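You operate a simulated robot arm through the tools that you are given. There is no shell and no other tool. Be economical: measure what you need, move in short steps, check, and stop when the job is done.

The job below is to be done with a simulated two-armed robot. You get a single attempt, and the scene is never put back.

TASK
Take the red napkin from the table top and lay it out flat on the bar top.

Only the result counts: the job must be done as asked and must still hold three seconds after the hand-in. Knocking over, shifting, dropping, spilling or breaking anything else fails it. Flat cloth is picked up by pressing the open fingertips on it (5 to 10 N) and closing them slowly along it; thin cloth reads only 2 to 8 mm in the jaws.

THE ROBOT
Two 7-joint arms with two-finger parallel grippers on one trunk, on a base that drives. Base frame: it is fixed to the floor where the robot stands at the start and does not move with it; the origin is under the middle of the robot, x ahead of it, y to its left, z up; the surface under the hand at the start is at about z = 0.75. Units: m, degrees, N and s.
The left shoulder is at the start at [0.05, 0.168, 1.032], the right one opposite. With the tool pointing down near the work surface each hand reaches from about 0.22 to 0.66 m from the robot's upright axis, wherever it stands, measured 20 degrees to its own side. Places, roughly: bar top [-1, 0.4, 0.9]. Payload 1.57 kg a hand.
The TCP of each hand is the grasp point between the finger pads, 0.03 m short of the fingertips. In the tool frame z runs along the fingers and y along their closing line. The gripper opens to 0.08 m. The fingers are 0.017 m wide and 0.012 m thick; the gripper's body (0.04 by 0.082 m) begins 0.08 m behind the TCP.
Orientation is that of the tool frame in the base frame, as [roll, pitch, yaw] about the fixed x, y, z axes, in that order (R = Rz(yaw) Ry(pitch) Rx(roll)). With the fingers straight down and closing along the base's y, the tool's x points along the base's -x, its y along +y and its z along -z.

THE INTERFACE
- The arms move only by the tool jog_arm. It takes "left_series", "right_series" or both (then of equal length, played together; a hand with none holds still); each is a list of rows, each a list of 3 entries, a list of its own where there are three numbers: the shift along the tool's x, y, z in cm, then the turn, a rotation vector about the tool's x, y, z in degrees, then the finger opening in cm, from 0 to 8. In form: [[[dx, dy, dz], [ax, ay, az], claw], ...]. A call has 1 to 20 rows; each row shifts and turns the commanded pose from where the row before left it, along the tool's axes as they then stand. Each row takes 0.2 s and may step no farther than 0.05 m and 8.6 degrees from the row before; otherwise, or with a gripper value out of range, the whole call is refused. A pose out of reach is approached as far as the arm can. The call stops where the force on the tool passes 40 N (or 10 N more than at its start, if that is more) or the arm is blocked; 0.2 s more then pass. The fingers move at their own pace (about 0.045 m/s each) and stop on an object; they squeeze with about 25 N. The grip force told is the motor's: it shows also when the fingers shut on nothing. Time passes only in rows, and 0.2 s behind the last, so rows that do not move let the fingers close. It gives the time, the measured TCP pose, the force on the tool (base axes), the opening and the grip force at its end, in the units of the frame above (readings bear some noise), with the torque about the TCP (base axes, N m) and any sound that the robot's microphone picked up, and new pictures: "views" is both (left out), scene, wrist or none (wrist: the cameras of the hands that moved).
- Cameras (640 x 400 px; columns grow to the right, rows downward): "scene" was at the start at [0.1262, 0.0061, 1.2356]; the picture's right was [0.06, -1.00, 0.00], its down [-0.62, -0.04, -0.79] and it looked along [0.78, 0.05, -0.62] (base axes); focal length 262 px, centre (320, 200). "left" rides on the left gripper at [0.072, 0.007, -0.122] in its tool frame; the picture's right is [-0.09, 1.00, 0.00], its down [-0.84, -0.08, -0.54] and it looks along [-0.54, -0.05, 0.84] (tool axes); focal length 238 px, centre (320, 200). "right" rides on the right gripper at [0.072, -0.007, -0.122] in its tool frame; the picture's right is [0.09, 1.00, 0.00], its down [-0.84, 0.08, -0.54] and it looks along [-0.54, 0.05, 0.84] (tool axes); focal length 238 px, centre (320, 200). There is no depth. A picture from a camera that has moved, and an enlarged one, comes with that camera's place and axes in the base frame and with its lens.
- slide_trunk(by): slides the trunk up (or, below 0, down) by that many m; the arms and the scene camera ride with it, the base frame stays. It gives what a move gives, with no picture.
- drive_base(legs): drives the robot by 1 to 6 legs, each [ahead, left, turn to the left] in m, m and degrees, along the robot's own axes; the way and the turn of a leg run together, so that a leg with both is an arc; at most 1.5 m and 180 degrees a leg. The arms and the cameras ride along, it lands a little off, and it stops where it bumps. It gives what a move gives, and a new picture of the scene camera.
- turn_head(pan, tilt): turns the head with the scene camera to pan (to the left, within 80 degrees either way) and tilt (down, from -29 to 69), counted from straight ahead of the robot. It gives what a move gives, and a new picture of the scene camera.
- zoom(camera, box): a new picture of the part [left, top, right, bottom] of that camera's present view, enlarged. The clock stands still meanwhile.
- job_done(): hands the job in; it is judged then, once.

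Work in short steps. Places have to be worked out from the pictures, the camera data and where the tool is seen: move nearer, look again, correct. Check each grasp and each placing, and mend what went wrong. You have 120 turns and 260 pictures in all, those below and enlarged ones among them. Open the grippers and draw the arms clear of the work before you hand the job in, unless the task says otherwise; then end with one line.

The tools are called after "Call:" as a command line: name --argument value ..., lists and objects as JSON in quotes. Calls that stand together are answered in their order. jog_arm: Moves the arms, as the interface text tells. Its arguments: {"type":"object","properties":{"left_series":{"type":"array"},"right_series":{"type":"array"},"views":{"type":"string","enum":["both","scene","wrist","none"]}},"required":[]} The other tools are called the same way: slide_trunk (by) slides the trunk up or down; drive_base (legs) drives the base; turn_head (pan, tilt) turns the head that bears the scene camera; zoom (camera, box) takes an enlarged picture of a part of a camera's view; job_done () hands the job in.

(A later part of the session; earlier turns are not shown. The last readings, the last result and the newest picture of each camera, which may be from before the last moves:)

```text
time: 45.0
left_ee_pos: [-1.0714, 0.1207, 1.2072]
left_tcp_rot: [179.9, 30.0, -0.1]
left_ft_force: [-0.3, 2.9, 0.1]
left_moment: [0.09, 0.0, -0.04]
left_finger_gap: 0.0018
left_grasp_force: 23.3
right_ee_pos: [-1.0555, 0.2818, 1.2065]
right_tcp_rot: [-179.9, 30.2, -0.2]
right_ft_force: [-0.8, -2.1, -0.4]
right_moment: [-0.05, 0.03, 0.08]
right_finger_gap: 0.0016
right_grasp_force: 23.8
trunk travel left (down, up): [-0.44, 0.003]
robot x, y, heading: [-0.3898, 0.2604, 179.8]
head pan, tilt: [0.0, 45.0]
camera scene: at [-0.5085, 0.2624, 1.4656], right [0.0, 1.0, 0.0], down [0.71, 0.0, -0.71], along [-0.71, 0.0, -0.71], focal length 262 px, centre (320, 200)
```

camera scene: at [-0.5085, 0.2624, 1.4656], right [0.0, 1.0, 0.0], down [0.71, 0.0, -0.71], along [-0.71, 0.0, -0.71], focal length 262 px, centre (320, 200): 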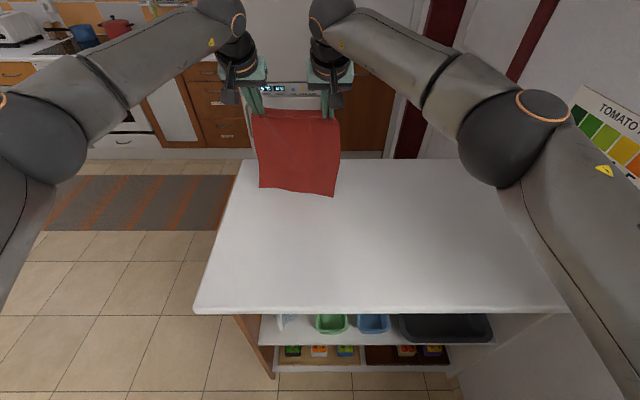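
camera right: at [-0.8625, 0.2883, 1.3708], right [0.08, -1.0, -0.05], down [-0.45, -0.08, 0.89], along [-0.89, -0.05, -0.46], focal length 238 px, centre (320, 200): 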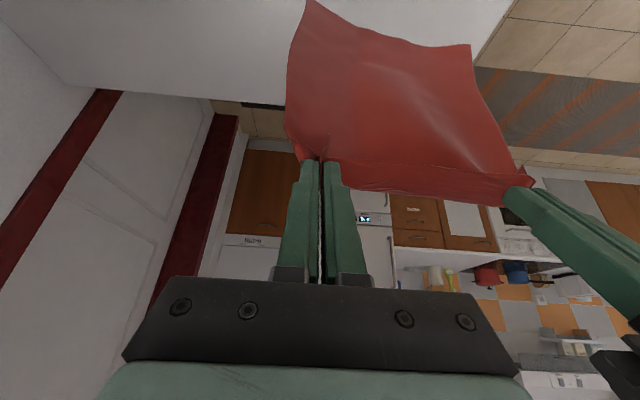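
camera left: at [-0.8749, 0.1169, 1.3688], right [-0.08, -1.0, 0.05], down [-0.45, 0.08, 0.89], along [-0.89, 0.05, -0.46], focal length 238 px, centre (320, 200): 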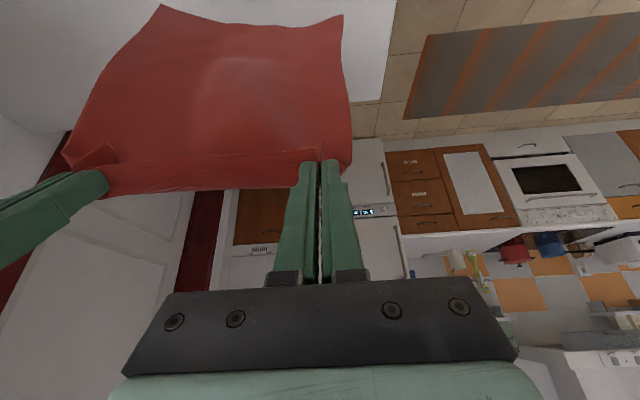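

The hem is a few cm above the bar. I'll lower 3 cm more, then go along a 45° path down and toward the robot so the cloth lays itself out.

Call:
jog_arm --left_series '[[[0.5, 0, 0.87], [0, 0, 0], 0], [[0.5, 0, 0.87], [0, 0, 0], 0], [[0.5, 0, 0.87], [0, 0, 0], 0], [[1.366, 0, 0.366], [0, 0, 0], 0], [[1.366, 0, 0.366], [0, 0, 0], 0], [[1.366, 0, 0.366], [0, 0, 0], 0], [[1.366, 0, 0.366], [0, 0, 0], 0], [[1.366, 0, 0.366], [0, 0, 0], 0], [[1.366, 0, 0.366], [0, 0, 0], 0], [[0, 0, 0], [0, 0, 0], 0]]' --right_series '[[[0.5, 0, 0.87], [0, 0, 0], 0], [[0.5, 0, 0.87], [0, 0, 0], 0], [[0.5, 0, 0.87], [0, 0, 0], 0], [[1.366, 0, 0.366], [0, 0, 0], 0], [[1.366, 0, 0.366], [0, 0, 0], 0], [[1.366, 0, 0.366], [0, 0, 0], 0], [[1.366, 0, 0.366], [0, 0, 0], 0], [[1.366, 0, 0.366], [0, 0, 0], 0], [[1.366, 0, 0.366], [0, 0, 0], 0], [[0, 0, 0], [0, 0, 0], 0]]' --views "both"

```text
time: 47.2
left_ee_pos: [-1.0113, 0.1197, 1.1166]
left_tcp_rot: [179.9, 30.0, 0.0]
left_ft_force: [0.6, 2.5, 0.1]
left_moment: [0.08, -0.04, -0.01]
left_finger_gap: 0.0017
left_grasp_force: 23.9
right_ee_pos: [-0.9975, 0.2798, 1.1158]
right_tcp_rot: [-180.0, 30.0, -0.2]
right_ft_force: [-0.9, -1.5, 0.0]
right_moment: [0.0, 0.0, 0.04]
right_finger_gap: 0.0018
right_grasp_force: 23.4
trunk travel left (down, up): [-0.44, 0.003]
robot x, y, heading: [-0.39, 0.2624, 179.9]
head pan, tilt: [0.0, 45.0]
camera scene: at [-0.5087, 0.2623, 1.4656], right [0.0, 1.0, 0.0], down [0.71, 0.0, -0.71], along [-0.71, 0.0, -0.71], focal length 262 px, centre (320, 200)
camera right: at [-0.8746, 0.2872, 1.1861], right [0.08, -1.0, -0.05], down [-0.45, -0.08, 0.89], along [-0.89, -0.05, -0.46], focal length 238 px, centre (320, 200)
camera left: at [-0.8881, 0.114, 1.1863], right [-0.08, -1.0, 0.05], down [-0.45, 0.08, 0.89], along [-0.89, 0.05, -0.46], focal length 238 px, centre (320, 200)
```

scene: 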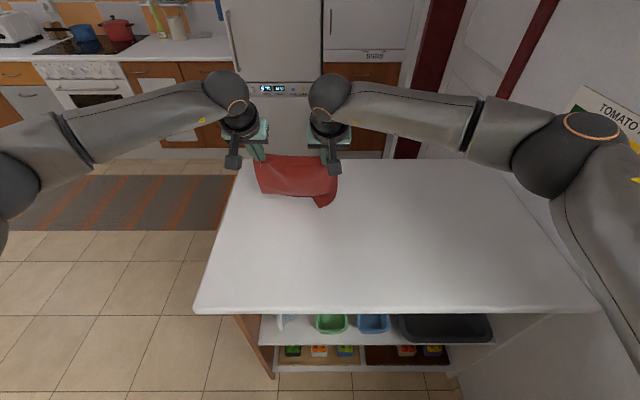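
right: 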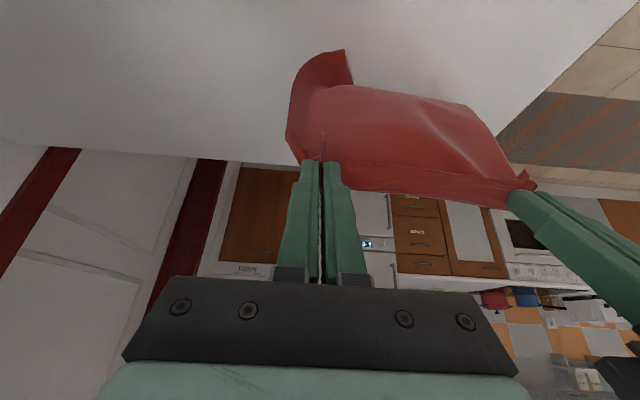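
left: 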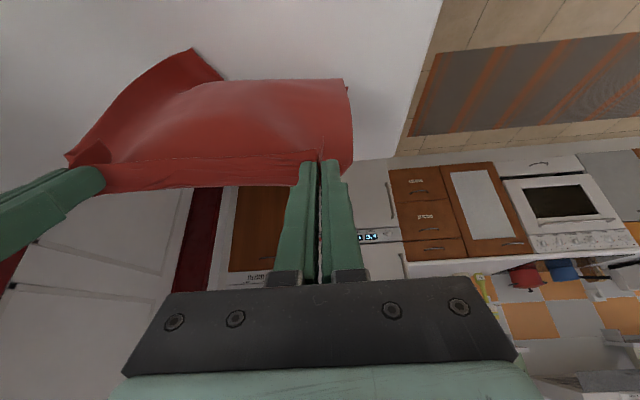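

The right hem corner folded toward the robot instead of trailing. I'll lift the cloth again, go back out, and redo it with the hands already moving toward me when the hem touches.

Call:
jog_arm --left_series '[[[-1, 0, -1.74], [0, 0, 0], 0], [[-1, 0, -1.74], [0, 0, 0], 0], [[-1, 0, -1.74], [0, 0, 0], 0], [[-1, 0, -1.74], [0, 0, 0], 0], [[-1, 0, -1.74], [0, 0, 0], 0], [[-1.3, 0, 0.75], [0, 0, 0], 0], [[-1.3, 0, 0.75], [0, 0, 0], 0], [[-1.3, 0, 0.75], [0, 0, 0], 0], [[-1.3, 0, 0.75], [0, 0, 0], 0], [[0, 0, 0], [0, 0, 0], 0], [[0, 0, 0], [0, 0, 0], 0], [[0, 0, 0], [0, 0, 0], 0], [[0, 0, 0], [0, 0, 0], 0]]' --right_series '[[[-1, 0, -1.74], [0, 0, 0], 0], [[-1, 0, -1.74], [0, 0, 0], 0], [[-1, 0, -1.74], [0, 0, 0], 0], [[-1, 0, -1.74], [0, 0, 0], 0], [[-1, 0, -1.74], [0, 0, 0], 0], [[-1.3, 0, 0.75], [0, 0, 0], 0], [[-1.3, 0, 0.75], [0, 0, 0], 0], [[-1.3, 0, 0.75], [0, 0, 0], 0], [[-1.3, 0, 0.75], [0, 0, 0], 0], [[0, 0, 0], [0, 0, 0], 0], [[0, 0, 0], [0, 0, 0], 0], [[0, 0, 0], [0, 0, 0], 0], [[0, 0, 0], [0, 0, 0], 0]]' --views "both"

```text
time: 50.0
left_ee_pos: [-1.0739, 0.1221, 1.2177]
left_tcp_rot: [-179.8, 30.0, -0.1]
left_ft_force: [-0.4, 4.5, 0.1]
left_moment: [0.15, -0.02, -0.03]
left_finger_gap: 0.0013
left_grasp_force: 22.8
right_ee_pos: [-1.0569, 0.2824, 1.214]
right_tcp_rot: [179.9, 29.9, -0.2]
right_ft_force: [0.7, -3.9, -0.2]
right_moment: [-0.09, -0.01, 0.07]
right_finger_gap: 0.0017
right_grasp_force: 23.5
trunk travel left (down, up): [-0.44, 0.003]
robot x, y, heading: [-0.3889, 0.2612, 179.8]
head pan, tilt: [0.0, 45.0]
camera scene: at [-0.5087, 0.2623, 1.4656], right [0.0, 1.0, 0.0], down [0.71, 0.0, -0.71], along [-0.71, 0.0, -0.71], focal length 262 px, centre (320, 200)
camera right: at [-0.9339, 0.2903, 1.2849], right [0.08, -1.0, -0.05], down [-0.45, -0.08, 0.89], along [-0.89, -0.05, -0.46], focal length 238 px, centre (320, 200)
camera left: at [-0.9497, 0.1155, 1.2874], right [-0.08, -1.0, 0.04], down [-0.45, 0.08, 0.89], along [-0.89, 0.05, -0.46], focal length 238 px, centre (320, 200)
```

scene: 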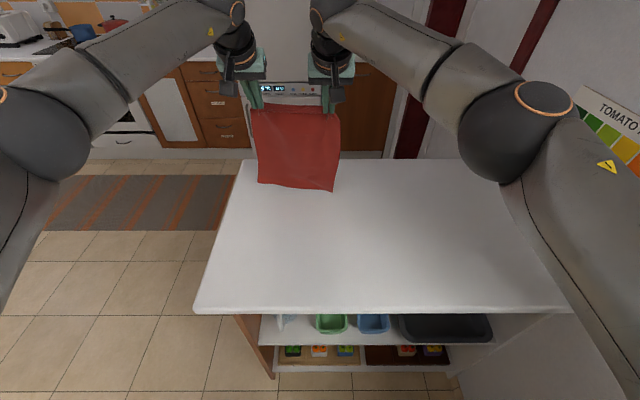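
right: 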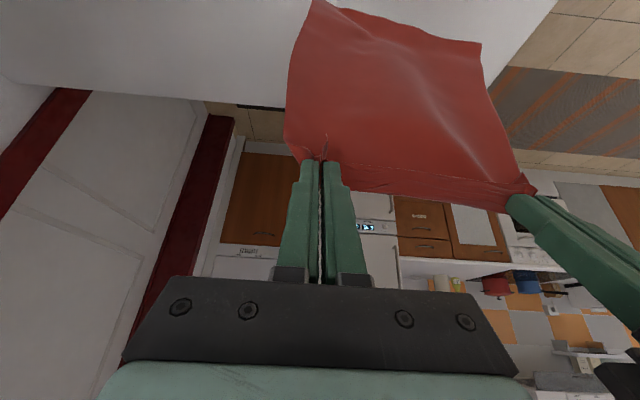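
left: 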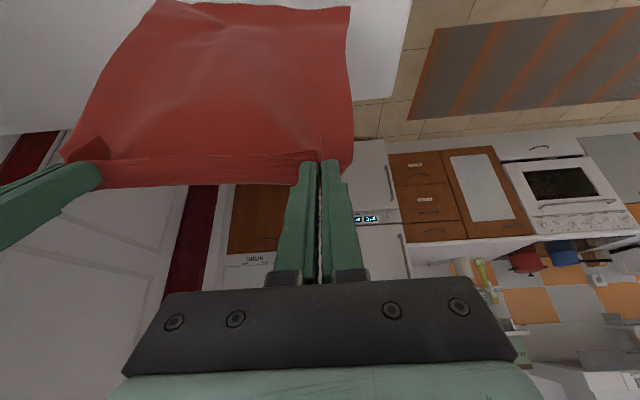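

The cloth is restored. This time I'll descend at 45° until near contact, then move mostly toward me so the hem drags and trails outward.

Call:
jog_arm --left_series '[[[0.93, 0, 0.62], [0, 0, 0], 0], [[0.93, 0, 0.62], [0, 0, 0], 0], [[0.93, 0, 0.62], [0, 0, 0], 0], [[1.066, 0, -0.154], [0, 0, 0], 0], [[1.066, 0, -0.154], [0, 0, 0], 0], [[1.066, 0, -0.154], [0, 0, 0], 0], [[1.066, 0, -0.154], [0, 0, 0], 0]]' --right_series '[[[0.93, 0, 0.62], [0, 0, 0], 0], [[0.93, 0, 0.62], [0, 0, 0], 0], [[0.93, 0, 0.62], [0, 0, 0], 0], [[1.066, 0, -0.154], [0, 0, 0], 0], [[1.066, 0, -0.154], [0, 0, 0], 0], [[1.066, 0, -0.154], [0, 0, 0], 0], [[1.066, 0, -0.154], [0, 0, 0], 0]]' --views "both"

```text
time: 51.6
left_ee_pos: [-1.0179, 0.1237, 1.1691]
left_tcp_rot: [180.0, 30.0, 0.0]
left_ft_force: [0.2, 0.4, -1.5]
left_moment: [0.0, -0.03, -0.01]
left_finger_gap: 0.0017
left_grasp_force: 23.6
right_ee_pos: [-1.0012, 0.2786, 1.1696]
right_tcp_rot: [-179.9, 30.1, -0.2]
right_ft_force: [0.1, -0.6, 0.6]
right_moment: [-0.01, -0.01, 0.0]
right_finger_gap: 0.0017
right_grasp_force: 23.0
trunk travel left (down, up): [-0.44, 0.003]
robot x, y, heading: [-0.389, 0.2616, 179.8]
head pan, tilt: [0.0, 45.0]
camera scene: at [-0.5084, 0.2623, 1.4656], right [0.0, 1.0, 0.0], down [0.71, 0.0, -0.71], along [-0.71, 0.0, -0.71], focal length 262 px, centre (320, 200)
camera right: at [-0.8781, 0.2865, 1.2394], right [0.08, -1.0, -0.05], down [-0.45, -0.08, 0.89], along [-0.89, -0.05, -0.46], focal length 238 px, centre (320, 200)
camera left: at [-0.8941, 0.116, 1.2385], right [-0.08, -1.0, 0.05], down [-0.45, 0.08, 0.89], along [-0.89, 0.05, -0.46], focal length 238 px, centre (320, 200)
```

scene: 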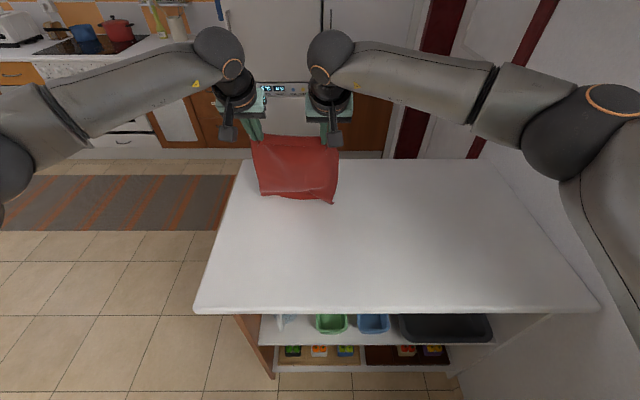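
right: 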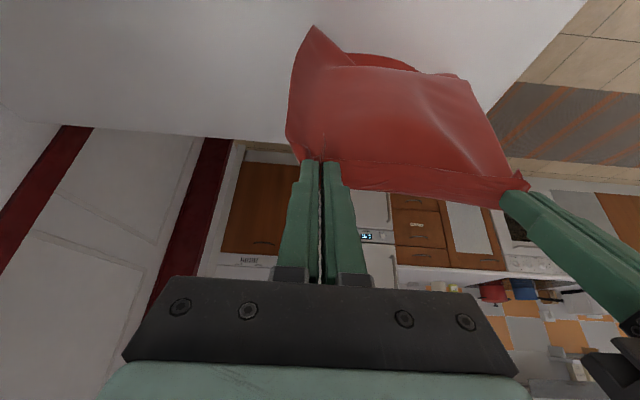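
left: 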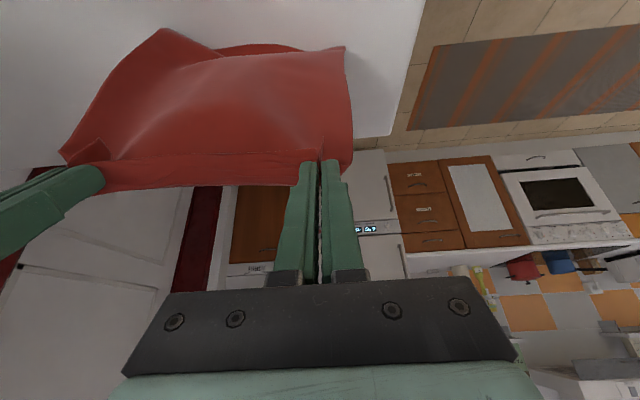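

The hem still curls toward me because it is pressing too much. As a test, I'll raise about 2 cm for light contact and drag inward to see if it trails.

Call:
jog_arm --left_series '[[[0.0, 0, -1.2], [0, 0, 0], 0], [[0.0, 0, -1.2], [0, 0, 0], 0], [[0.87, 0, -0.5], [0, 0, 0], 0], [[0.87, 0, -0.5], [0, 0, 0], 0], [[0.87, 0, -0.5], [0, 0, 0], 0], [[0.87, 0, -0.5], [0, 0, 0], 0], [[0.87, 0, -0.5], [0, 0, 0], 0], [[0.87, 0, -0.5], [0, 0, 0], 0]]' --right_series '[[[0.0, 0, -1.2], [0, 0, 0], 0], [[0.0, 0, -1.2], [0, 0, 0], 0], [[0.87, 0, -0.5], [0, 0, 0], 0], [[0.87, 0, -0.5], [0, 0, 0], 0], [[0.87, 0, -0.5], [0, 0, 0], 0], [[0.87, 0, -0.5], [0, 0, 0], 0], [[0.87, 0, -0.5], [0, 0, 0], 0], [[0.87, 0, -0.5], [0, 0, 0], 0]]' --views "both"

```text
time: 53.4
left_ee_pos: [-0.9436, 0.122, 1.1909]
left_tcp_rot: [179.9, 30.1, -0.1]
left_ft_force: [-0.7, 0.4, 0.1]
left_moment: [0.02, 0.0, -0.03]
left_finger_gap: 0.0017
left_grasp_force: 23.0
right_ee_pos: [-0.9301, 0.2814, 1.1905]
right_tcp_rot: [180.0, 30.1, -0.2]
right_ft_force: [0.0, -1.6, 0.0]
right_moment: [-0.04, -0.01, 0.05]
right_finger_gap: 0.0017
right_grasp_force: 23.2
trunk travel left (down, up): [-0.44, 0.003]
robot x, y, heading: [-0.3868, 0.2625, 180.0]
head pan, tilt: [0.0, 45.0]
camera scene: at [-0.5083, 0.2623, 1.4656], right [0.0, 1.0, 0.0], down [0.71, 0.0, -0.71], along [-0.71, 0.0, -0.71], focal length 262 px, centre (320, 200)
camera right: at [-0.8064, 0.2883, 1.2592], right [0.08, -1.0, -0.05], down [-0.45, -0.08, 0.89], along [-0.89, -0.05, -0.46], focal length 238 px, centre (320, 200)
camera left: at [-0.8208, 0.1152, 1.2598], right [-0.08, -1.0, 0.05], down [-0.45, 0.08, 0.89], along [-0.89, 0.05, -0.46], focal length 238 px, centre (320, 200)
```

scene: 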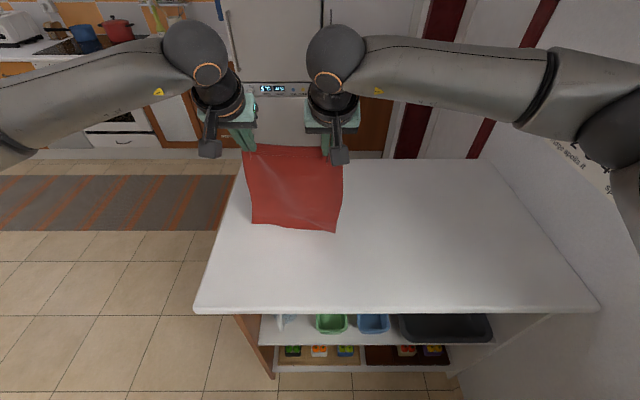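
right: 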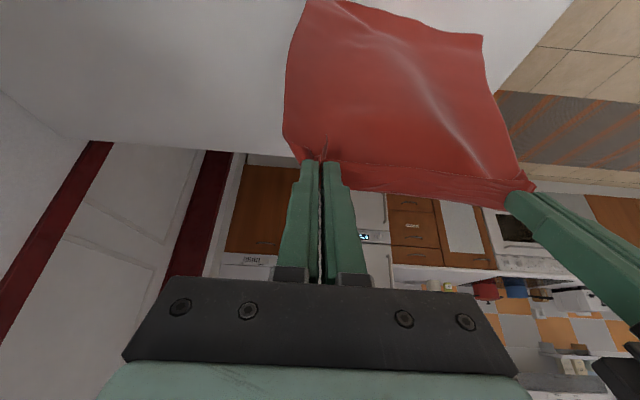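
left: 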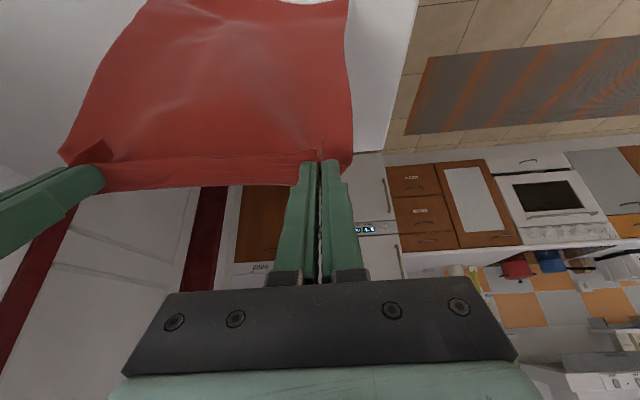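

Hem contact occurs at TCP z≈1.185. I'll lift, go back out to x≈−1.07, lower to just above contact and let the swing die.

Call:
jog_arm --left_series '[[[-0.62, 0, -1.09], [0, 0, 0], 0], [[-0.62, 0, -1.09], [0, 0, 0], 0], [[-1.6, 0, 0.92], [0, 0, 0], 0], [[-1.6, 0, 0.92], [0, 0, 0], 0], [[-1.6, 0, 0.92], [0, 0, 0], 0], [[-1.6, 0, 0.92], [0, 0, 0], 0], [[-1.6, 0, 0.92], [0, 0, 0], 0], [[-1.6, 0, 0.92], [0, 0, 0], 0], [[-1.6, 0, 0.92], [0, 0, 0], 0], [[0, 0, 0], [0, 0, 0], 0], [[0, 0, 0], [0, 0, 0], 0], [[0.42, 0, 0.72], [0, 0, 0], 0], [[0.42, 0, 0.72], [0, 0, 0], 0], [[0, 0, 0], [0, 0, 0], 0], [[0, 0, 0], [0, 0, 0], 0], [[0, 0, 0], [0, 0, 0], 0]]' --right_series '[[[-0.62, 0, -1.09], [0, 0, 0], 0], [[-0.62, 0, -1.09], [0, 0, 0], 0], [[-1.6, 0, 0.92], [0, 0, 0], 0], [[-1.6, 0, 0.92], [0, 0, 0], 0], [[-1.6, 0, 0.92], [0, 0, 0], 0], [[-1.6, 0, 0.92], [0, 0, 0], 0], [[-1.6, 0, 0.92], [0, 0, 0], 0], [[-1.6, 0, 0.92], [0, 0, 0], 0], [[-1.6, 0, 0.92], [0, 0, 0], 0], [[0, 0, 0], [0, 0, 0], 0], [[0, 0, 0], [0, 0, 0], 0], [[0.42, 0, 0.72], [0, 0, 0], 0], [[0.42, 0, 0.72], [0, 0, 0], 0], [[0, 0, 0], [0, 0, 0], 0], [[0, 0, 0], [0, 0, 0], 0], [[0, 0, 0], [0, 0, 0], 0]]' --views "scene"

```text
time: 56.8
left_ee_pos: [-1.0725, 0.1215, 1.1998]
left_tcp_rot: [-179.9, 30.0, -0.1]
left_ft_force: [-0.6, 3.8, 0.5]
left_moment: [0.13, 0.01, -0.05]
left_finger_gap: 0.0019
left_grasp_force: 23.3
right_ee_pos: [-1.0584, 0.2804, 1.1977]
right_tcp_rot: [179.9, 30.0, -0.3]
right_ft_force: [-0.1, -3.9, -0.2]
right_moment: [-0.13, 0.0, 0.1]
right_finger_gap: 0.0018
right_grasp_force: 24.3
trunk travel left (down, up): [-0.44, 0.003]
robot x, y, heading: [-0.3876, 0.2583, 179.7]
head pan, tilt: [0.0, 45.0]
camera scene: at [-0.5086, 0.2623, 1.4656], right [0.0, 1.0, 0.0], down [0.71, 0.0, -0.71], along [-0.71, 0.0, -0.71], focal length 262 px, centre (320, 200)
```

scene: 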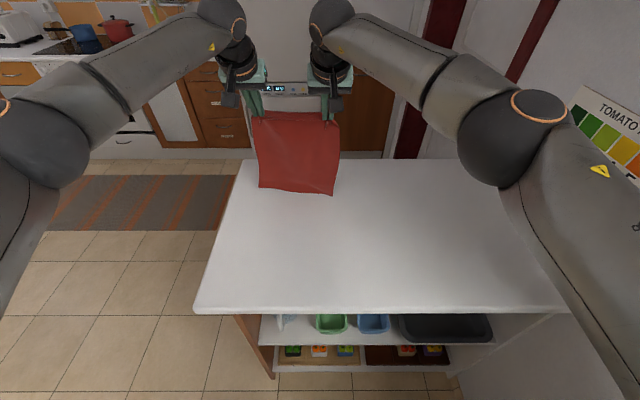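

Now a shallow inward drag: 6 cm toward me while sinking 3 cm.

Call:
jog_arm --left_series '[[[1.116, 0, -0.067], [0, 0, 0], 0], [[1.116, 0, -0.067], [0, 0, 0], 0], [[1.116, 0, -0.067], [0, 0, 0], 0], [[1.116, 0, -0.067], [0, 0, 0], 0], [[1.116, 0, -0.067], [0, 0, 0], 0]]' --right_series '[[[1.116, 0, -0.067], [0, 0, 0], 0], [[1.116, 0, -0.067], [0, 0, 0], 0], [[1.116, 0, -0.067], [0, 0, 0], 0], [[1.116, 0, -0.067], [0, 0, 0], 0], [[1.116, 0, -0.067], [0, 0, 0], 0]]' --views "both"

```text
time: 58.0
left_ee_pos: [-1.0228, 0.1201, 1.1737]
left_tcp_rot: [-179.9, 30.1, -0.2]
left_ft_force: [-0.5, 3.7, 0.2]
left_moment: [0.11, -0.01, -0.03]
left_finger_gap: 0.0019
left_grasp_force: 23.7
right_ee_pos: [-1.0074, 0.2794, 1.1725]
right_tcp_rot: [179.9, 30.1, -0.3]
right_ft_force: [0.0, -4.0, -0.7]
right_moment: [-0.06, 0.04, 0.07]
right_finger_gap: 0.002
right_grasp_force: 23.7
trunk travel left (down, up): [-0.44, 0.003]
robot x, y, heading: [-0.3855, 0.2593, 179.8]
head pan, tilt: [0.0, 45.0]
camera scene: at [-0.5085, 0.2622, 1.4656], right [0.0, 1.0, 0.0], down [0.71, 0.0, -0.71], along [-0.71, 0.0, -0.71], focal length 262 px, centre (320, 200)
camera right: at [-0.8844, 0.2884, 1.2422], right [0.08, -1.0, -0.05], down [-0.45, -0.07, 0.89], along [-0.89, -0.05, -0.46], focal length 238 px, centre (320, 200)
camera left: at [-0.9, 0.114, 1.2428], right [-0.08, -1.0, 0.04], down [-0.45, 0.08, 0.89], along [-0.89, 0.05, -0.46], focal length 238 px, centre (320, 200)
```

scene: 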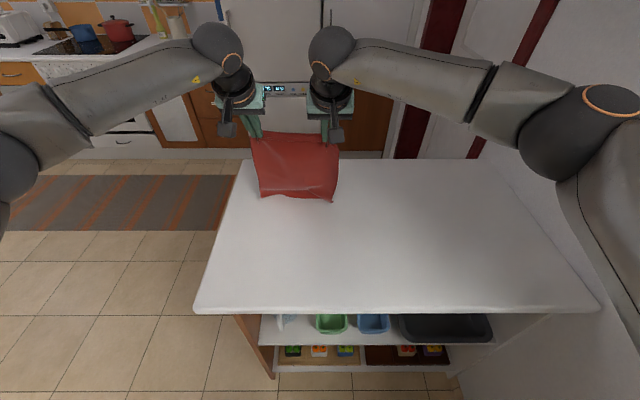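
right: 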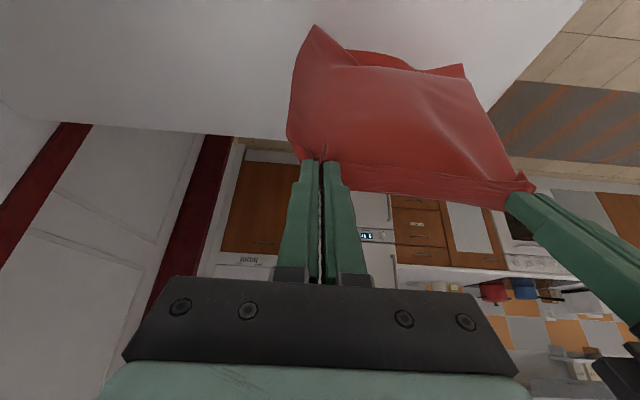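
left: 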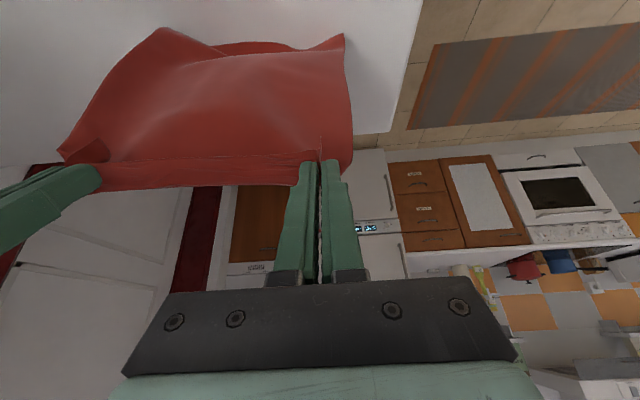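

Call:
zoom --camera "right" --box '[270, 0, 530, 163]'

Call:
zoom --camera "scene" --box '[220, 110, 380, 210]'

```text
2.45 times, centred on (400, 82) of right
camera zoom: at [-0.8844, 0.2884, 1.2422], right [0.08, -1.0, -0.05], down [-0.45, -0.07, 0.89], along [-0.89, -0.05, -0.46], focal length 585 px, centre (124, 491)
```

zoom: 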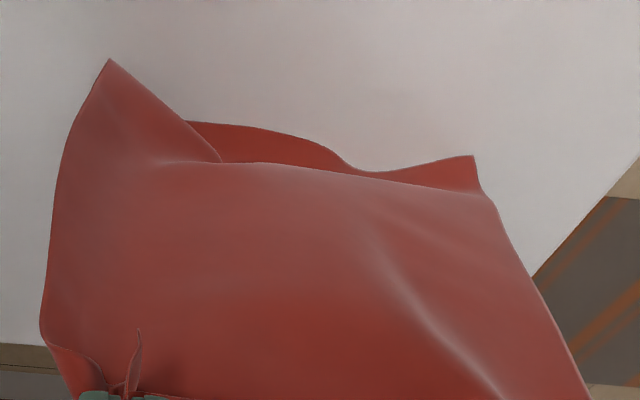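

```text
4.00 times, centred on (300, 160) of scene
camera zoom: at [-0.5085, 0.2622, 1.4656], right [0.0, 1.0, 0.0], down [0.71, 0.0, -0.71], along [-0.71, 0.0, -0.71], focal length 1048 px, centre (400, 360)
```

zoom: 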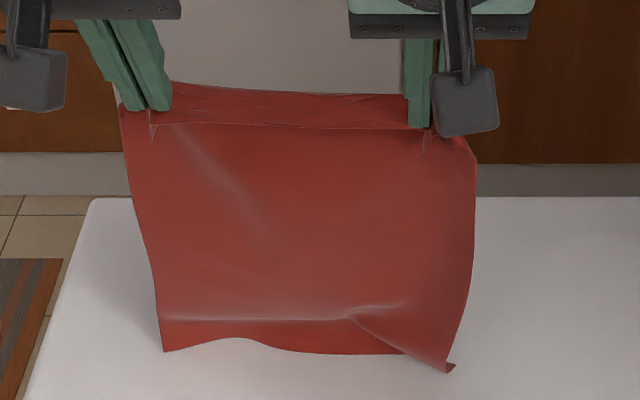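

The middle of the hem actually trails away correctly; only the right corner pokes toward me. I'll raise the right hand 2 cm to free that corner and continue inward slightly.

Call:
jog_arm --left_series '[[[0, 0, 0], [0, 0, 0], 0], [[0, 0, 0], [0, 0, 0], 0], [[0.87, 0, -0.5], [0, 0, 0], 0], [[0.87, 0, -0.5], [0, 0, 0], 0]]' --right_series '[[[-0.5, 0, -0.87], [0, 0, 0], 0], [[-0.5, 0, -0.87], [0, 0, 0], 0], [[0.87, 0, -0.5], [0, 0, 0], 0], [[0.87, 0, -0.5], [0, 0, 0], 0]]' --views "none"

Call:
zoom --camera "scene" --box '[220, 120, 380, 220]'

Call:
zoom --camera "right" --box '[270, 0, 530, 163]'

```text
time: 59.0
left_ee_pos: [-1.0036, 0.1205, 1.1748]
left_tcp_rot: [-180.0, 30.1, -0.1]
left_ft_force: [0.4, 3.4, 0.6]
left_moment: [0.18, -0.01, -0.04]
left_finger_gap: 0.0017
left_grasp_force: 23.6
right_ee_pos: [-0.9883, 0.2803, 1.194]
right_tcp_rot: [179.9, 30.1, -0.1]
right_ft_force: [0.4, -5.0, -0.5]
right_moment: [-0.12, 0.02, 0.1]
right_finger_gap: 0.0016
right_grasp_force: 23.6
trunk travel left (down, up): [-0.44, 0.003]
robot x, y, heading: [-0.3868, 0.2615, 180.1]
head pan, tilt: [0.0, 45.0]
```

```text
4.00 times, centred on (300, 170) of scene
camera zoom: at [-0.5084, 0.2624, 1.4656], right [0.0, 1.0, 0.0], down [0.71, 0.0, -0.71], along [-0.71, 0.0, -0.71], focal length 1048 px, centre (400, 320)
```

zoom: 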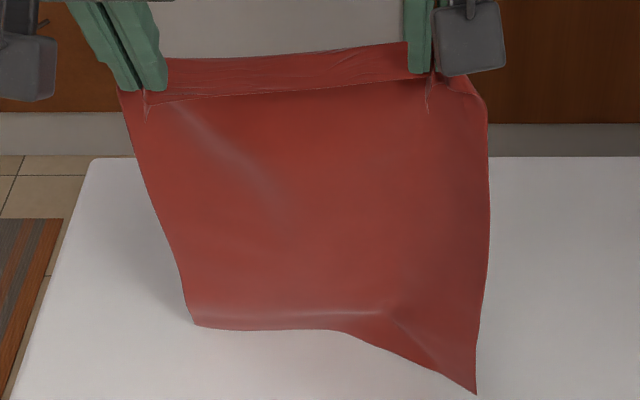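

```text
2.45 times, centred on (400, 82) of right
camera zoom: at [-0.8651, 0.2881, 1.2635], right [0.08, -1.0, -0.05], down [-0.45, -0.08, 0.89], along [-0.89, -0.05, -0.46], focal length 585 px, centre (124, 491)
```

zoom: 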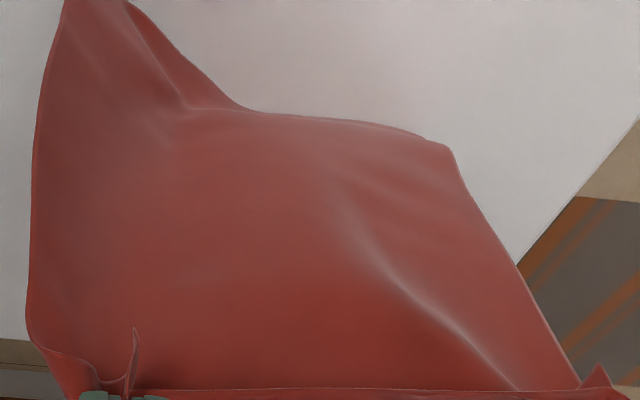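

The left side trails nicely now. I'll lift the right 1 cm more, then move inward with the left sinking faster and the right barely dragging its corner.

Call:
jog_arm --left_series '[[[0, 0, 0], [0, 0, 0], 0], [[0, 0, 0], [0, 0, 0], 0], [[1.116, 0, -0.067], [0, 0, 0], 0], [[1.116, 0, -0.067], [0, 0, 0], 0], [[1.116, 0, -0.067], [0, 0, 0], 0], [[1.116, 0, -0.067], [0, 0, 0], 0]]' --right_series '[[[-0.5, 0, -0.87], [0, 0, 0], 0], [[0, 0, 0], [0, 0, 0], 0], [[1.016, 0, -0.24], [0, 0, 0], 0], [[1.016, 0, -0.24], [0, 0, 0], 0], [[1.016, 0, -0.24], [0, 0, 0], 0], [[1.016, 0, -0.24], [0, 0, 0], 0]]' --views "none"

Call:
zoom --camera "scene" --box '[220, 120, 396, 230]'

Call:
zoom --camera "right" --box '[270, 0, 530, 163]'

```text
time: 60.4
left_ee_pos: [-0.9619, 0.1225, 1.1542]
left_tcp_rot: [-179.8, 30.1, -0.1]
left_ft_force: [-0.2, 9.6, 3.7]
left_moment: [0.27, 0.01, -0.1]
left_finger_gap: 0.0016
left_grasp_force: 23.5
right_ee_pos: [-0.9487, 0.2811, 1.1908]
right_tcp_rot: [179.9, 30.1, -0.2]
right_ft_force: [-1.1, -8.7, -2.6]
right_moment: [-0.19, -0.05, 0.19]
right_finger_gap: 0.0017
right_grasp_force: 23.4
trunk travel left (down, up): [-0.44, 0.003]
robot x, y, heading: [-0.389, 0.2631, 179.7]
head pan, tilt: [0.0, 45.0]
```

```text
3.64 times, centred on (308, 175) of scene
camera zoom: at [-0.5085, 0.2622, 1.4656], right [0.0, 1.0, 0.0], down [0.71, 0.0, -0.71], along [-0.71, 0.0, -0.71], focal length 953 px, centre (364, 291)
```

zoom: 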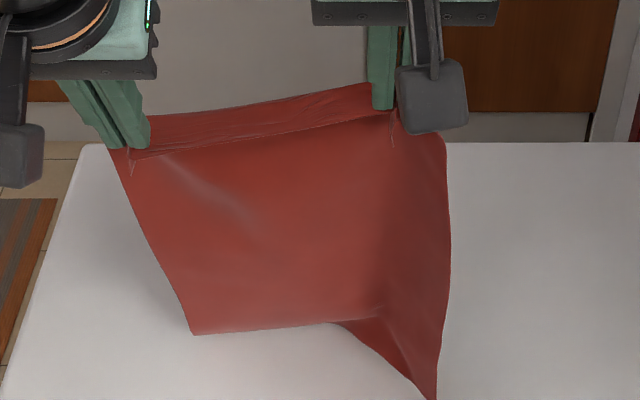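

```text
2.45 times, centred on (400, 82) of right
camera zoom: at [-0.8248, 0.2884, 1.2609], right [0.08, -1.0, -0.04], down [-0.45, -0.08, 0.89], along [-0.89, -0.05, -0.46], focal length 585 px, centre (124, 491)
```

zoom: 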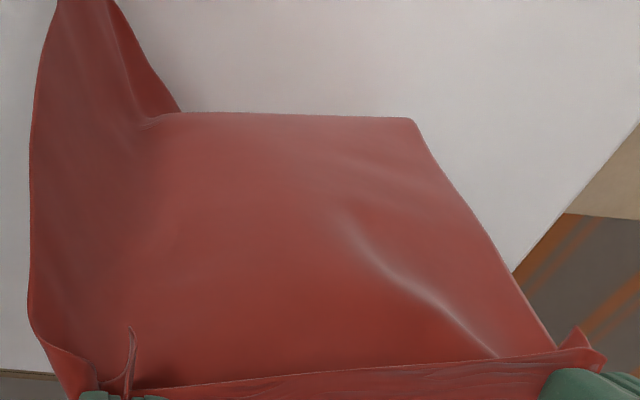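

The left and middle trail well, but the outer right flap keeps curling toward me. I'll lift clear, go back out, and yaw the right hand (and a bit the left) so the outer flaps swing away.

Call:
jog_arm --left_series '[[[-1.25, 0, -2.17], [0, 0, 0], 0], [[-1.25, 0, -2.17], [0, 0, 0], 0], [[-1.25, 0, -2.17], [0, 0, 0], 0], [[-1.59, 0, 0.92], [0, 0, 0], 0], [[-1.59, 0, 0.92], [0, 0, 0], 0], [[-1.59, 0, 0.92], [0, 0, 0], 0], [[-1.59, 0, 0.92], [0, 0, 0], 0], [[-1.59, 0, 0.92], [0, 0, 0], 0], [[-1.4, 0, 0.8], [0, 0, 0], 0], [[0, 0, 0], [4, 0, 6.93], 0], [[0, 0, 0], [4, 0, 6.93], 0], [[0, 0, 0], [0, 0, 0], 0], [[0, 0, 0], [0, 0, 0], 0], [[0, 0, 0], [0, 0, 0], 0], [[0, 0, 0], [0, 0, 0], 0]]' --right_series '[[[-0.67, 0, -1.15], [0, 0, 0], 0], [[-0.67, 0, -1.15], [0, 0, 0], 0], [[-0.67, 0, -1.15], [0, 0, 0], 0], [[-1.59, 0, 0.92], [0, 0, 0], 0], [[-1.59, 0, 0.92], [0, 0, 0], 0], [[-1.59, 0, 0.92], [0, 0, 0], 0], [[-1.59, 0, 0.92], [0, 0, 0], 0], [[-1.59, 0, 0.92], [0, 0, 0], 0], [[-1.4, 0, 0.8], [0, 0, 0], 0], [[0, 0, 0], [-4, 0, -6.93], 0], [[0, 0, 0], [-4, 0, -6.93], 0], [[0, 0, 0], [-4, 0, -6.93], 0], [[0, 0, 0], [-4, 0, -6.93], 0], [[0, 0, 0], [0, 0, 0], 0], [[0, 0, 0], [0, 0, 0], 0]]' --views "both"

```text
time: 63.6
left_ee_pos: [-1.0699, 0.1224, 1.2306]
left_tcp_rot: [-180.0, 30.0, -16.1]
left_ft_force: [0.1, 0.6, -0.5]
left_moment: [0.01, 0.02, 0.05]
left_finger_gap: 0.0016
left_grasp_force: 23.7
right_ee_pos: [-1.0549, 0.2817, 1.231]
right_tcp_rot: [180.0, 30.1, 23.8]
right_ft_force: [0.0, 0.5, 0.0]
right_moment: [-0.01, -0.01, -0.01]
right_finger_gap: 0.0017
right_grasp_force: 23.4
right hand out of reach, approached as far as the arm can: row 13
trunk travel left (down, up): [-0.44, 0.003]
robot x, y, heading: [-0.3844, 0.26, 179.6]
head pan, tilt: [0.0, 45.0]
camera scene: at [-0.5086, 0.2622, 1.4656], right [0.0, 1.0, 0.0], down [0.71, 0.0, -0.71], along [-0.71, 0.0, -0.71], focal length 262 px, centre (320, 200)
camera right: at [-0.9454, 0.3383, 1.3015], right [0.48, -0.88, -0.05], down [-0.38, -0.25, 0.89], along [-0.79, -0.4, -0.46], focal length 238 px, centre (320, 200)
camera left: at [-0.9529, 0.0812, 1.2992], right [-0.35, -0.93, 0.05], down [-0.41, 0.2, 0.89], along [-0.84, 0.29, -0.46], focal length 238 px, centre (320, 200)
```

scene: 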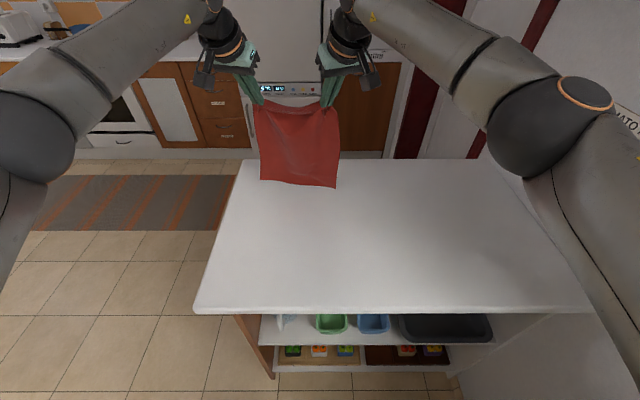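
right: 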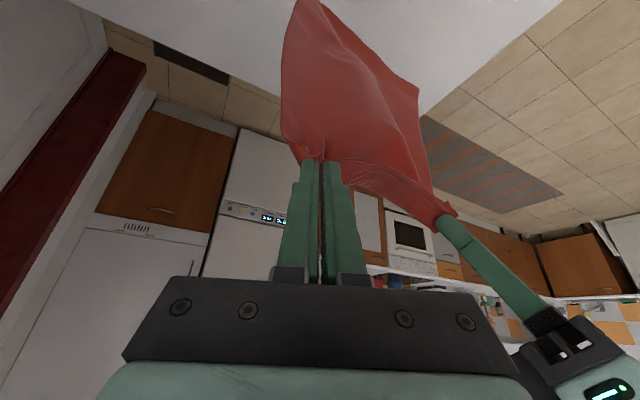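
left: 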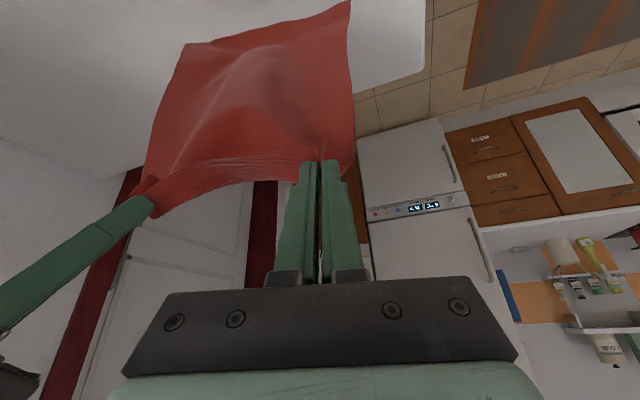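

Now the flaps lean away. I'll lower to near contact and repeat the shallow inward drag, accounting for the yaws.

Call:
jog_arm --left_series '[[[0.6, 0, 1.04], [0, 0, 0], 0], [[0.6, 0, 1.04], [0, 0, 0], 0], [[0.6, 0, 1.04], [0, 0, 0], 0], [[0, 0, 0], [0, 0, 0], 0], [[0, 0, 0], [0, 0, 0], 0], [[1.082, -0.276, -0.047], [0, 0, 0], 0], [[1.082, -0.276, -0.047], [0, 0, 0], 0], [[1.082, -0.276, -0.047], [0, 0, 0], 0], [[1.082, -0.276, -0.047], [0, 0, 0], 0], [[1.082, -0.276, -0.047], [0, 0, 0], 0]]' --right_series '[[[0.6, 0, 1.04], [0, 0, 0], 0], [[0.6, 0, 1.04], [0, 0, 0], 0], [[0.6, 0, 1.04], [0, 0, 0], 0], [[0, 0, 0], [0, 0, 0], 0], [[0, 0, 0], [0, 0, 0], 0], [[1.041, 0.407, -0.024], [0, 0, 0], 0], [[1.041, 0.407, -0.024], [0, 0, 0], 0], [[1.041, 0.407, -0.024], [0, 0, 0], 0], [[1.041, 0.407, -0.024], [0, 0, 0], 0], [[1.041, 0.407, -0.024], [0, 0, 0], 0]]' --views "none"

Call:
zoom --camera "scene" --box '[220, 120, 396, 230]'

Call:
zoom --camera "right" --box '[210, 0, 530, 200]'

```text
time: 65.8
left_ee_pos: [-1.0224, 0.1213, 1.1709]
left_tcp_rot: [-180.0, 30.2, -16.1]
left_ft_force: [-0.1, -0.1, 0.1]
left_moment: [-0.03, -0.01, -0.01]
left_finger_gap: 0.0016
left_grasp_force: 23.6
right_ee_pos: [-1.0084, 0.2819, 1.171]
right_tcp_rot: [-180.0, 30.1, 23.8]
right_ft_force: [0.3, -1.0, 0.6]
right_moment: [0.02, 0.03, -0.05]
right_finger_gap: 0.0018
right_grasp_force: 23.2
trunk travel left (down, up): [-0.44, 0.003]
robot x, y, heading: [-0.3871, 0.2655, 179.6]
head pan, tilt: [0.0, 45.0]
```

```text
3.64 times, centred on (308, 175) of scene
camera zoom: at [-0.5084, 0.2624, 1.4656], right [0.0, 1.0, 0.0], down [0.71, 0.0, -0.71], along [-0.71, 0.0, -0.71], focal length 953 px, centre (364, 291)
```

zoom: 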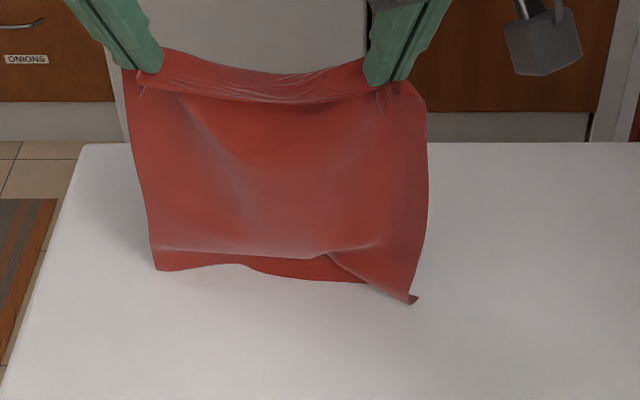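

```text
2.00 times, centred on (370, 100) of right
camera zoom: at [-0.8975, 0.3388, 1.2404], right [0.47, -0.88, -0.05], down [-0.38, -0.25, 0.89], along [-0.79, -0.4, -0.46], focal length 477 px, centre (220, 400)
```

zoom: 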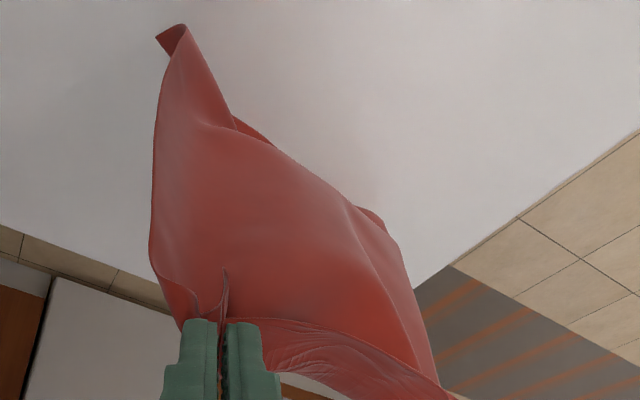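

Improved: the poking corner is much smaller. I'll drag inward 2.5 cm at constant height to see if it trails.

Call:
jog_arm --left_series '[[[0.832, -0.276, -0.48], [0, 0, 0], 0], [[0.832, -0.276, -0.48], [0, 0, 0], 0], [[0.832, -0.276, -0.48], [0, 0, 0], 0]]' --right_series '[[[0.54, 0.407, -0.89], [0, 0, 0], 0], [[0.54, 0.407, -0.89], [0, 0, 0], 0], [[0.54, 0.407, -0.89], [0, 0, 0], 0]]' --views "none"

Call:
zoom --camera "scene" --box '[220, 120, 396, 230]'

Call:
zoom --camera "right" --box '[210, 0, 530, 200]'

```text
time: 66.6
left_ee_pos: [-0.9912, 0.1222, 1.1692]
left_tcp_rot: [-179.9, 30.1, -16.1]
left_ft_force: [0.3, -0.3, -0.8]
left_moment: [0.0, 0.02, 0.07]
left_finger_gap: 0.0015
left_grasp_force: 23.7
right_ee_pos: [-0.977, 0.2823, 1.1867]
right_tcp_rot: [-180.0, 30.0, 23.8]
right_ft_force: [-0.1, 0.4, 0.3]
right_moment: [-0.02, -0.03, 0.0]
right_finger_gap: 0.0014
right_grasp_force: 23.7
trunk travel left (down, up): [-0.44, 0.003]
robot x, y, heading: [-0.3844, 0.2619, 179.9]
head pan, tilt: [0.0, 45.0]
```

```text
3.64 times, centred on (308, 175) of scene
camera zoom: at [-0.5081, 0.2624, 1.4656], right [0.0, 1.0, 0.0], down [0.71, 0.0, -0.71], along [-0.71, 0.0, -0.71], focal length 953 px, centre (364, 291)
```

zoom: 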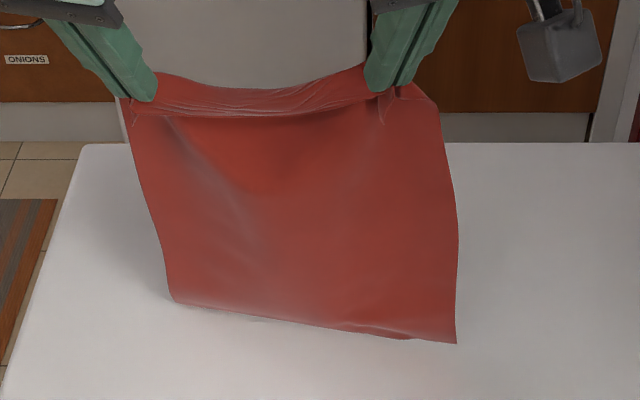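

```text
2.00 times, centred on (370, 100) of right
camera zoom: at [-0.867, 0.3392, 1.2565], right [0.47, -0.88, -0.05], down [-0.38, -0.25, 0.89], along [-0.79, -0.4, -0.46], focal length 477 px, centre (220, 400)
```

zoom: 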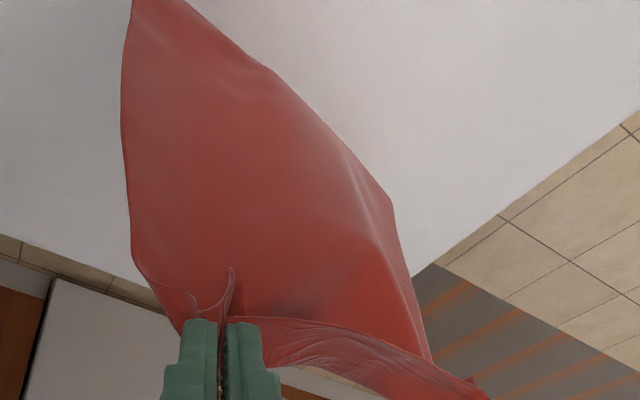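

The poke is gone: left hem near x≈−1.07, right corner near −1.02, both hanging or trailing. I'll continue inward with gentle lowering.

Call:
jog_arm --left_series '[[[1.082, -0.276, -0.047], [0, 0, 0], 0], [[1.082, -0.276, -0.047], [0, 0, 0], 0], [[1.082, -0.276, -0.047], [0, 0, 0], 0]]' --right_series '[[[1.041, 0.407, -0.024], [0, 0, 0], 0], [[1.041, 0.407, -0.024], [0, 0, 0], 0], [[1.041, 0.407, -0.024], [0, 0, 0], 0]]' --views "none"

Call:
zoom --camera "scene" --box '[220, 120, 396, 230]'

Call:
zoom --camera "right" --box '[210, 0, 530, 200]'

```text
time: 67.4
left_ee_pos: [-0.9609, 0.1214, 1.1542]
left_tcp_rot: [180.0, 30.2, -16.1]
left_ft_force: [-1.0, 0.1, -0.7]
left_moment: [0.0, 0.03, 0.03]
left_finger_gap: 0.0019
left_grasp_force: 23.9
right_ee_pos: [-0.9462, 0.2804, 1.1704]
right_tcp_rot: [-180.0, 30.2, 23.8]
right_ft_force: [0.7, -0.7, -0.6]
right_moment: [0.0, 0.01, -0.07]
right_finger_gap: 0.0018
right_grasp_force: 22.9
trunk travel left (down, up): [-0.44, 0.003]
robot x, y, heading: [-0.3888, 0.2643, 179.9]
head pan, tilt: [0.0, 45.0]
```

```text
3.64 times, centred on (308, 175) of scene
camera zoom: at [-0.5083, 0.2623, 1.4656], right [0.0, 1.0, 0.0], down [0.71, 0.0, -0.71], along [-0.71, 0.0, -0.71], focal length 953 px, centre (364, 291)
```

zoom: 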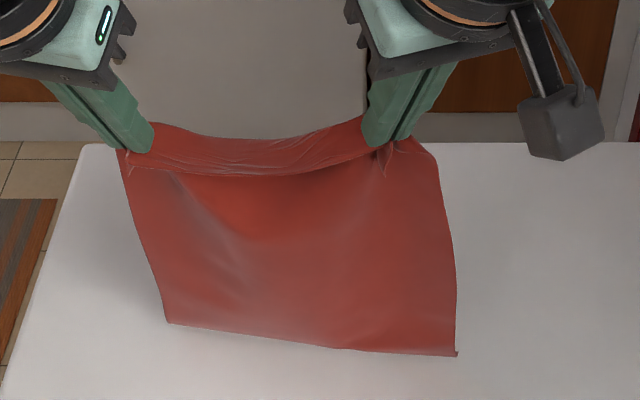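

```text
2.00 times, centred on (370, 100) of right
camera zoom: at [-0.8361, 0.3375, 1.2404], right [0.47, -0.88, -0.05], down [-0.38, -0.25, 0.89], along [-0.79, -0.4, -0.46], focal length 477 px, centre (220, 400)
```

zoom: 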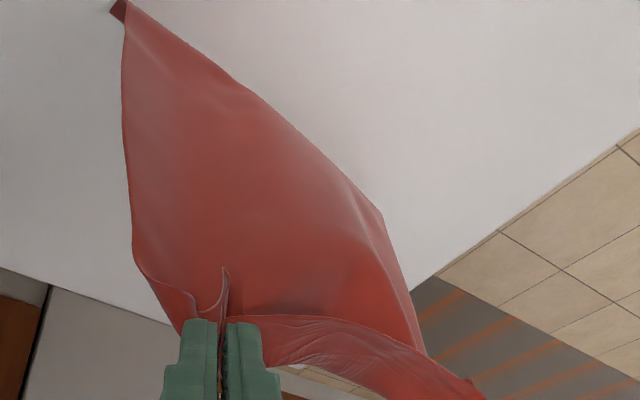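

All corners trail now. I'll go five steps along the steeper path.

Call:
jog_arm --left_series '[[[1.182, -0.276, 0.126], [0, 0, 0], 0], [[1.182, -0.276, 0.126], [0, 0, 0], 0], [[1.282, -0.276, 0.299], [0, 0, 0], 0], [[1.282, -0.276, 0.299], [0, 0, 0], 0], [[1.282, -0.276, 0.299], [0, 0, 0], 0]]' --right_series '[[[1.141, 0.407, 0.149], [0, 0, 0], 0], [[1.141, 0.407, 0.149], [0, 0, 0], 0], [[1.241, 0.407, 0.322], [0, 0, 0], 0], [[1.241, 0.407, 0.322], [0, 0, 0], 0], [[1.241, 0.407, 0.322], [0, 0, 0], 0]]' --views "scene"

Call:
zoom --camera "right" --box '[210, 0, 530, 200]'

```text
time: 68.6
left_ee_pos: [-0.9132, 0.1197, 1.1119]
left_tcp_rot: [-180.0, 30.1, -16.1]
left_ft_force: [-0.2, 0.7, 0.0]
left_moment: [-0.01, 0.02, 0.03]
left_finger_gap: 0.0018
left_grasp_force: 23.8
right_ee_pos: [-0.8936, 0.281, 1.1286]
right_tcp_rot: [-180.0, 30.1, 23.7]
right_ft_force: [-0.1, 0.5, -0.3]
right_moment: [0.01, 0.0, -0.01]
right_finger_gap: 0.0016
right_grasp_force: 23.0
trunk travel left (down, up): [-0.44, 0.003]
robot x, y, heading: [-0.3901, 0.261, 179.9]
head pan, tilt: [0.0, 45.0]
camera scene: at [-0.5085, 0.2622, 1.4656], right [0.0, 1.0, 0.0], down [0.71, 0.0, -0.71], along [-0.71, 0.0, -0.71], focal length 262 px, centre (320, 200)
```

scene: 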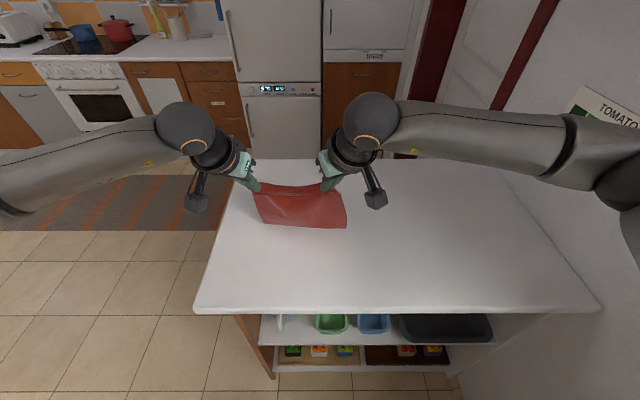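

```text
2.00 times, centred on (370, 100) of right
camera zoom: at [-0.7855, 0.3387, 1.1984], right [0.48, -0.88, -0.05], down [-0.38, -0.25, 0.89], along [-0.79, -0.4, -0.46], focal length 477 px, centre (220, 400)
```

zoom: 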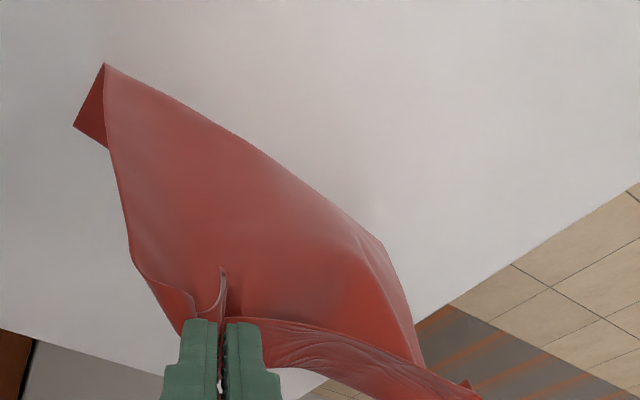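

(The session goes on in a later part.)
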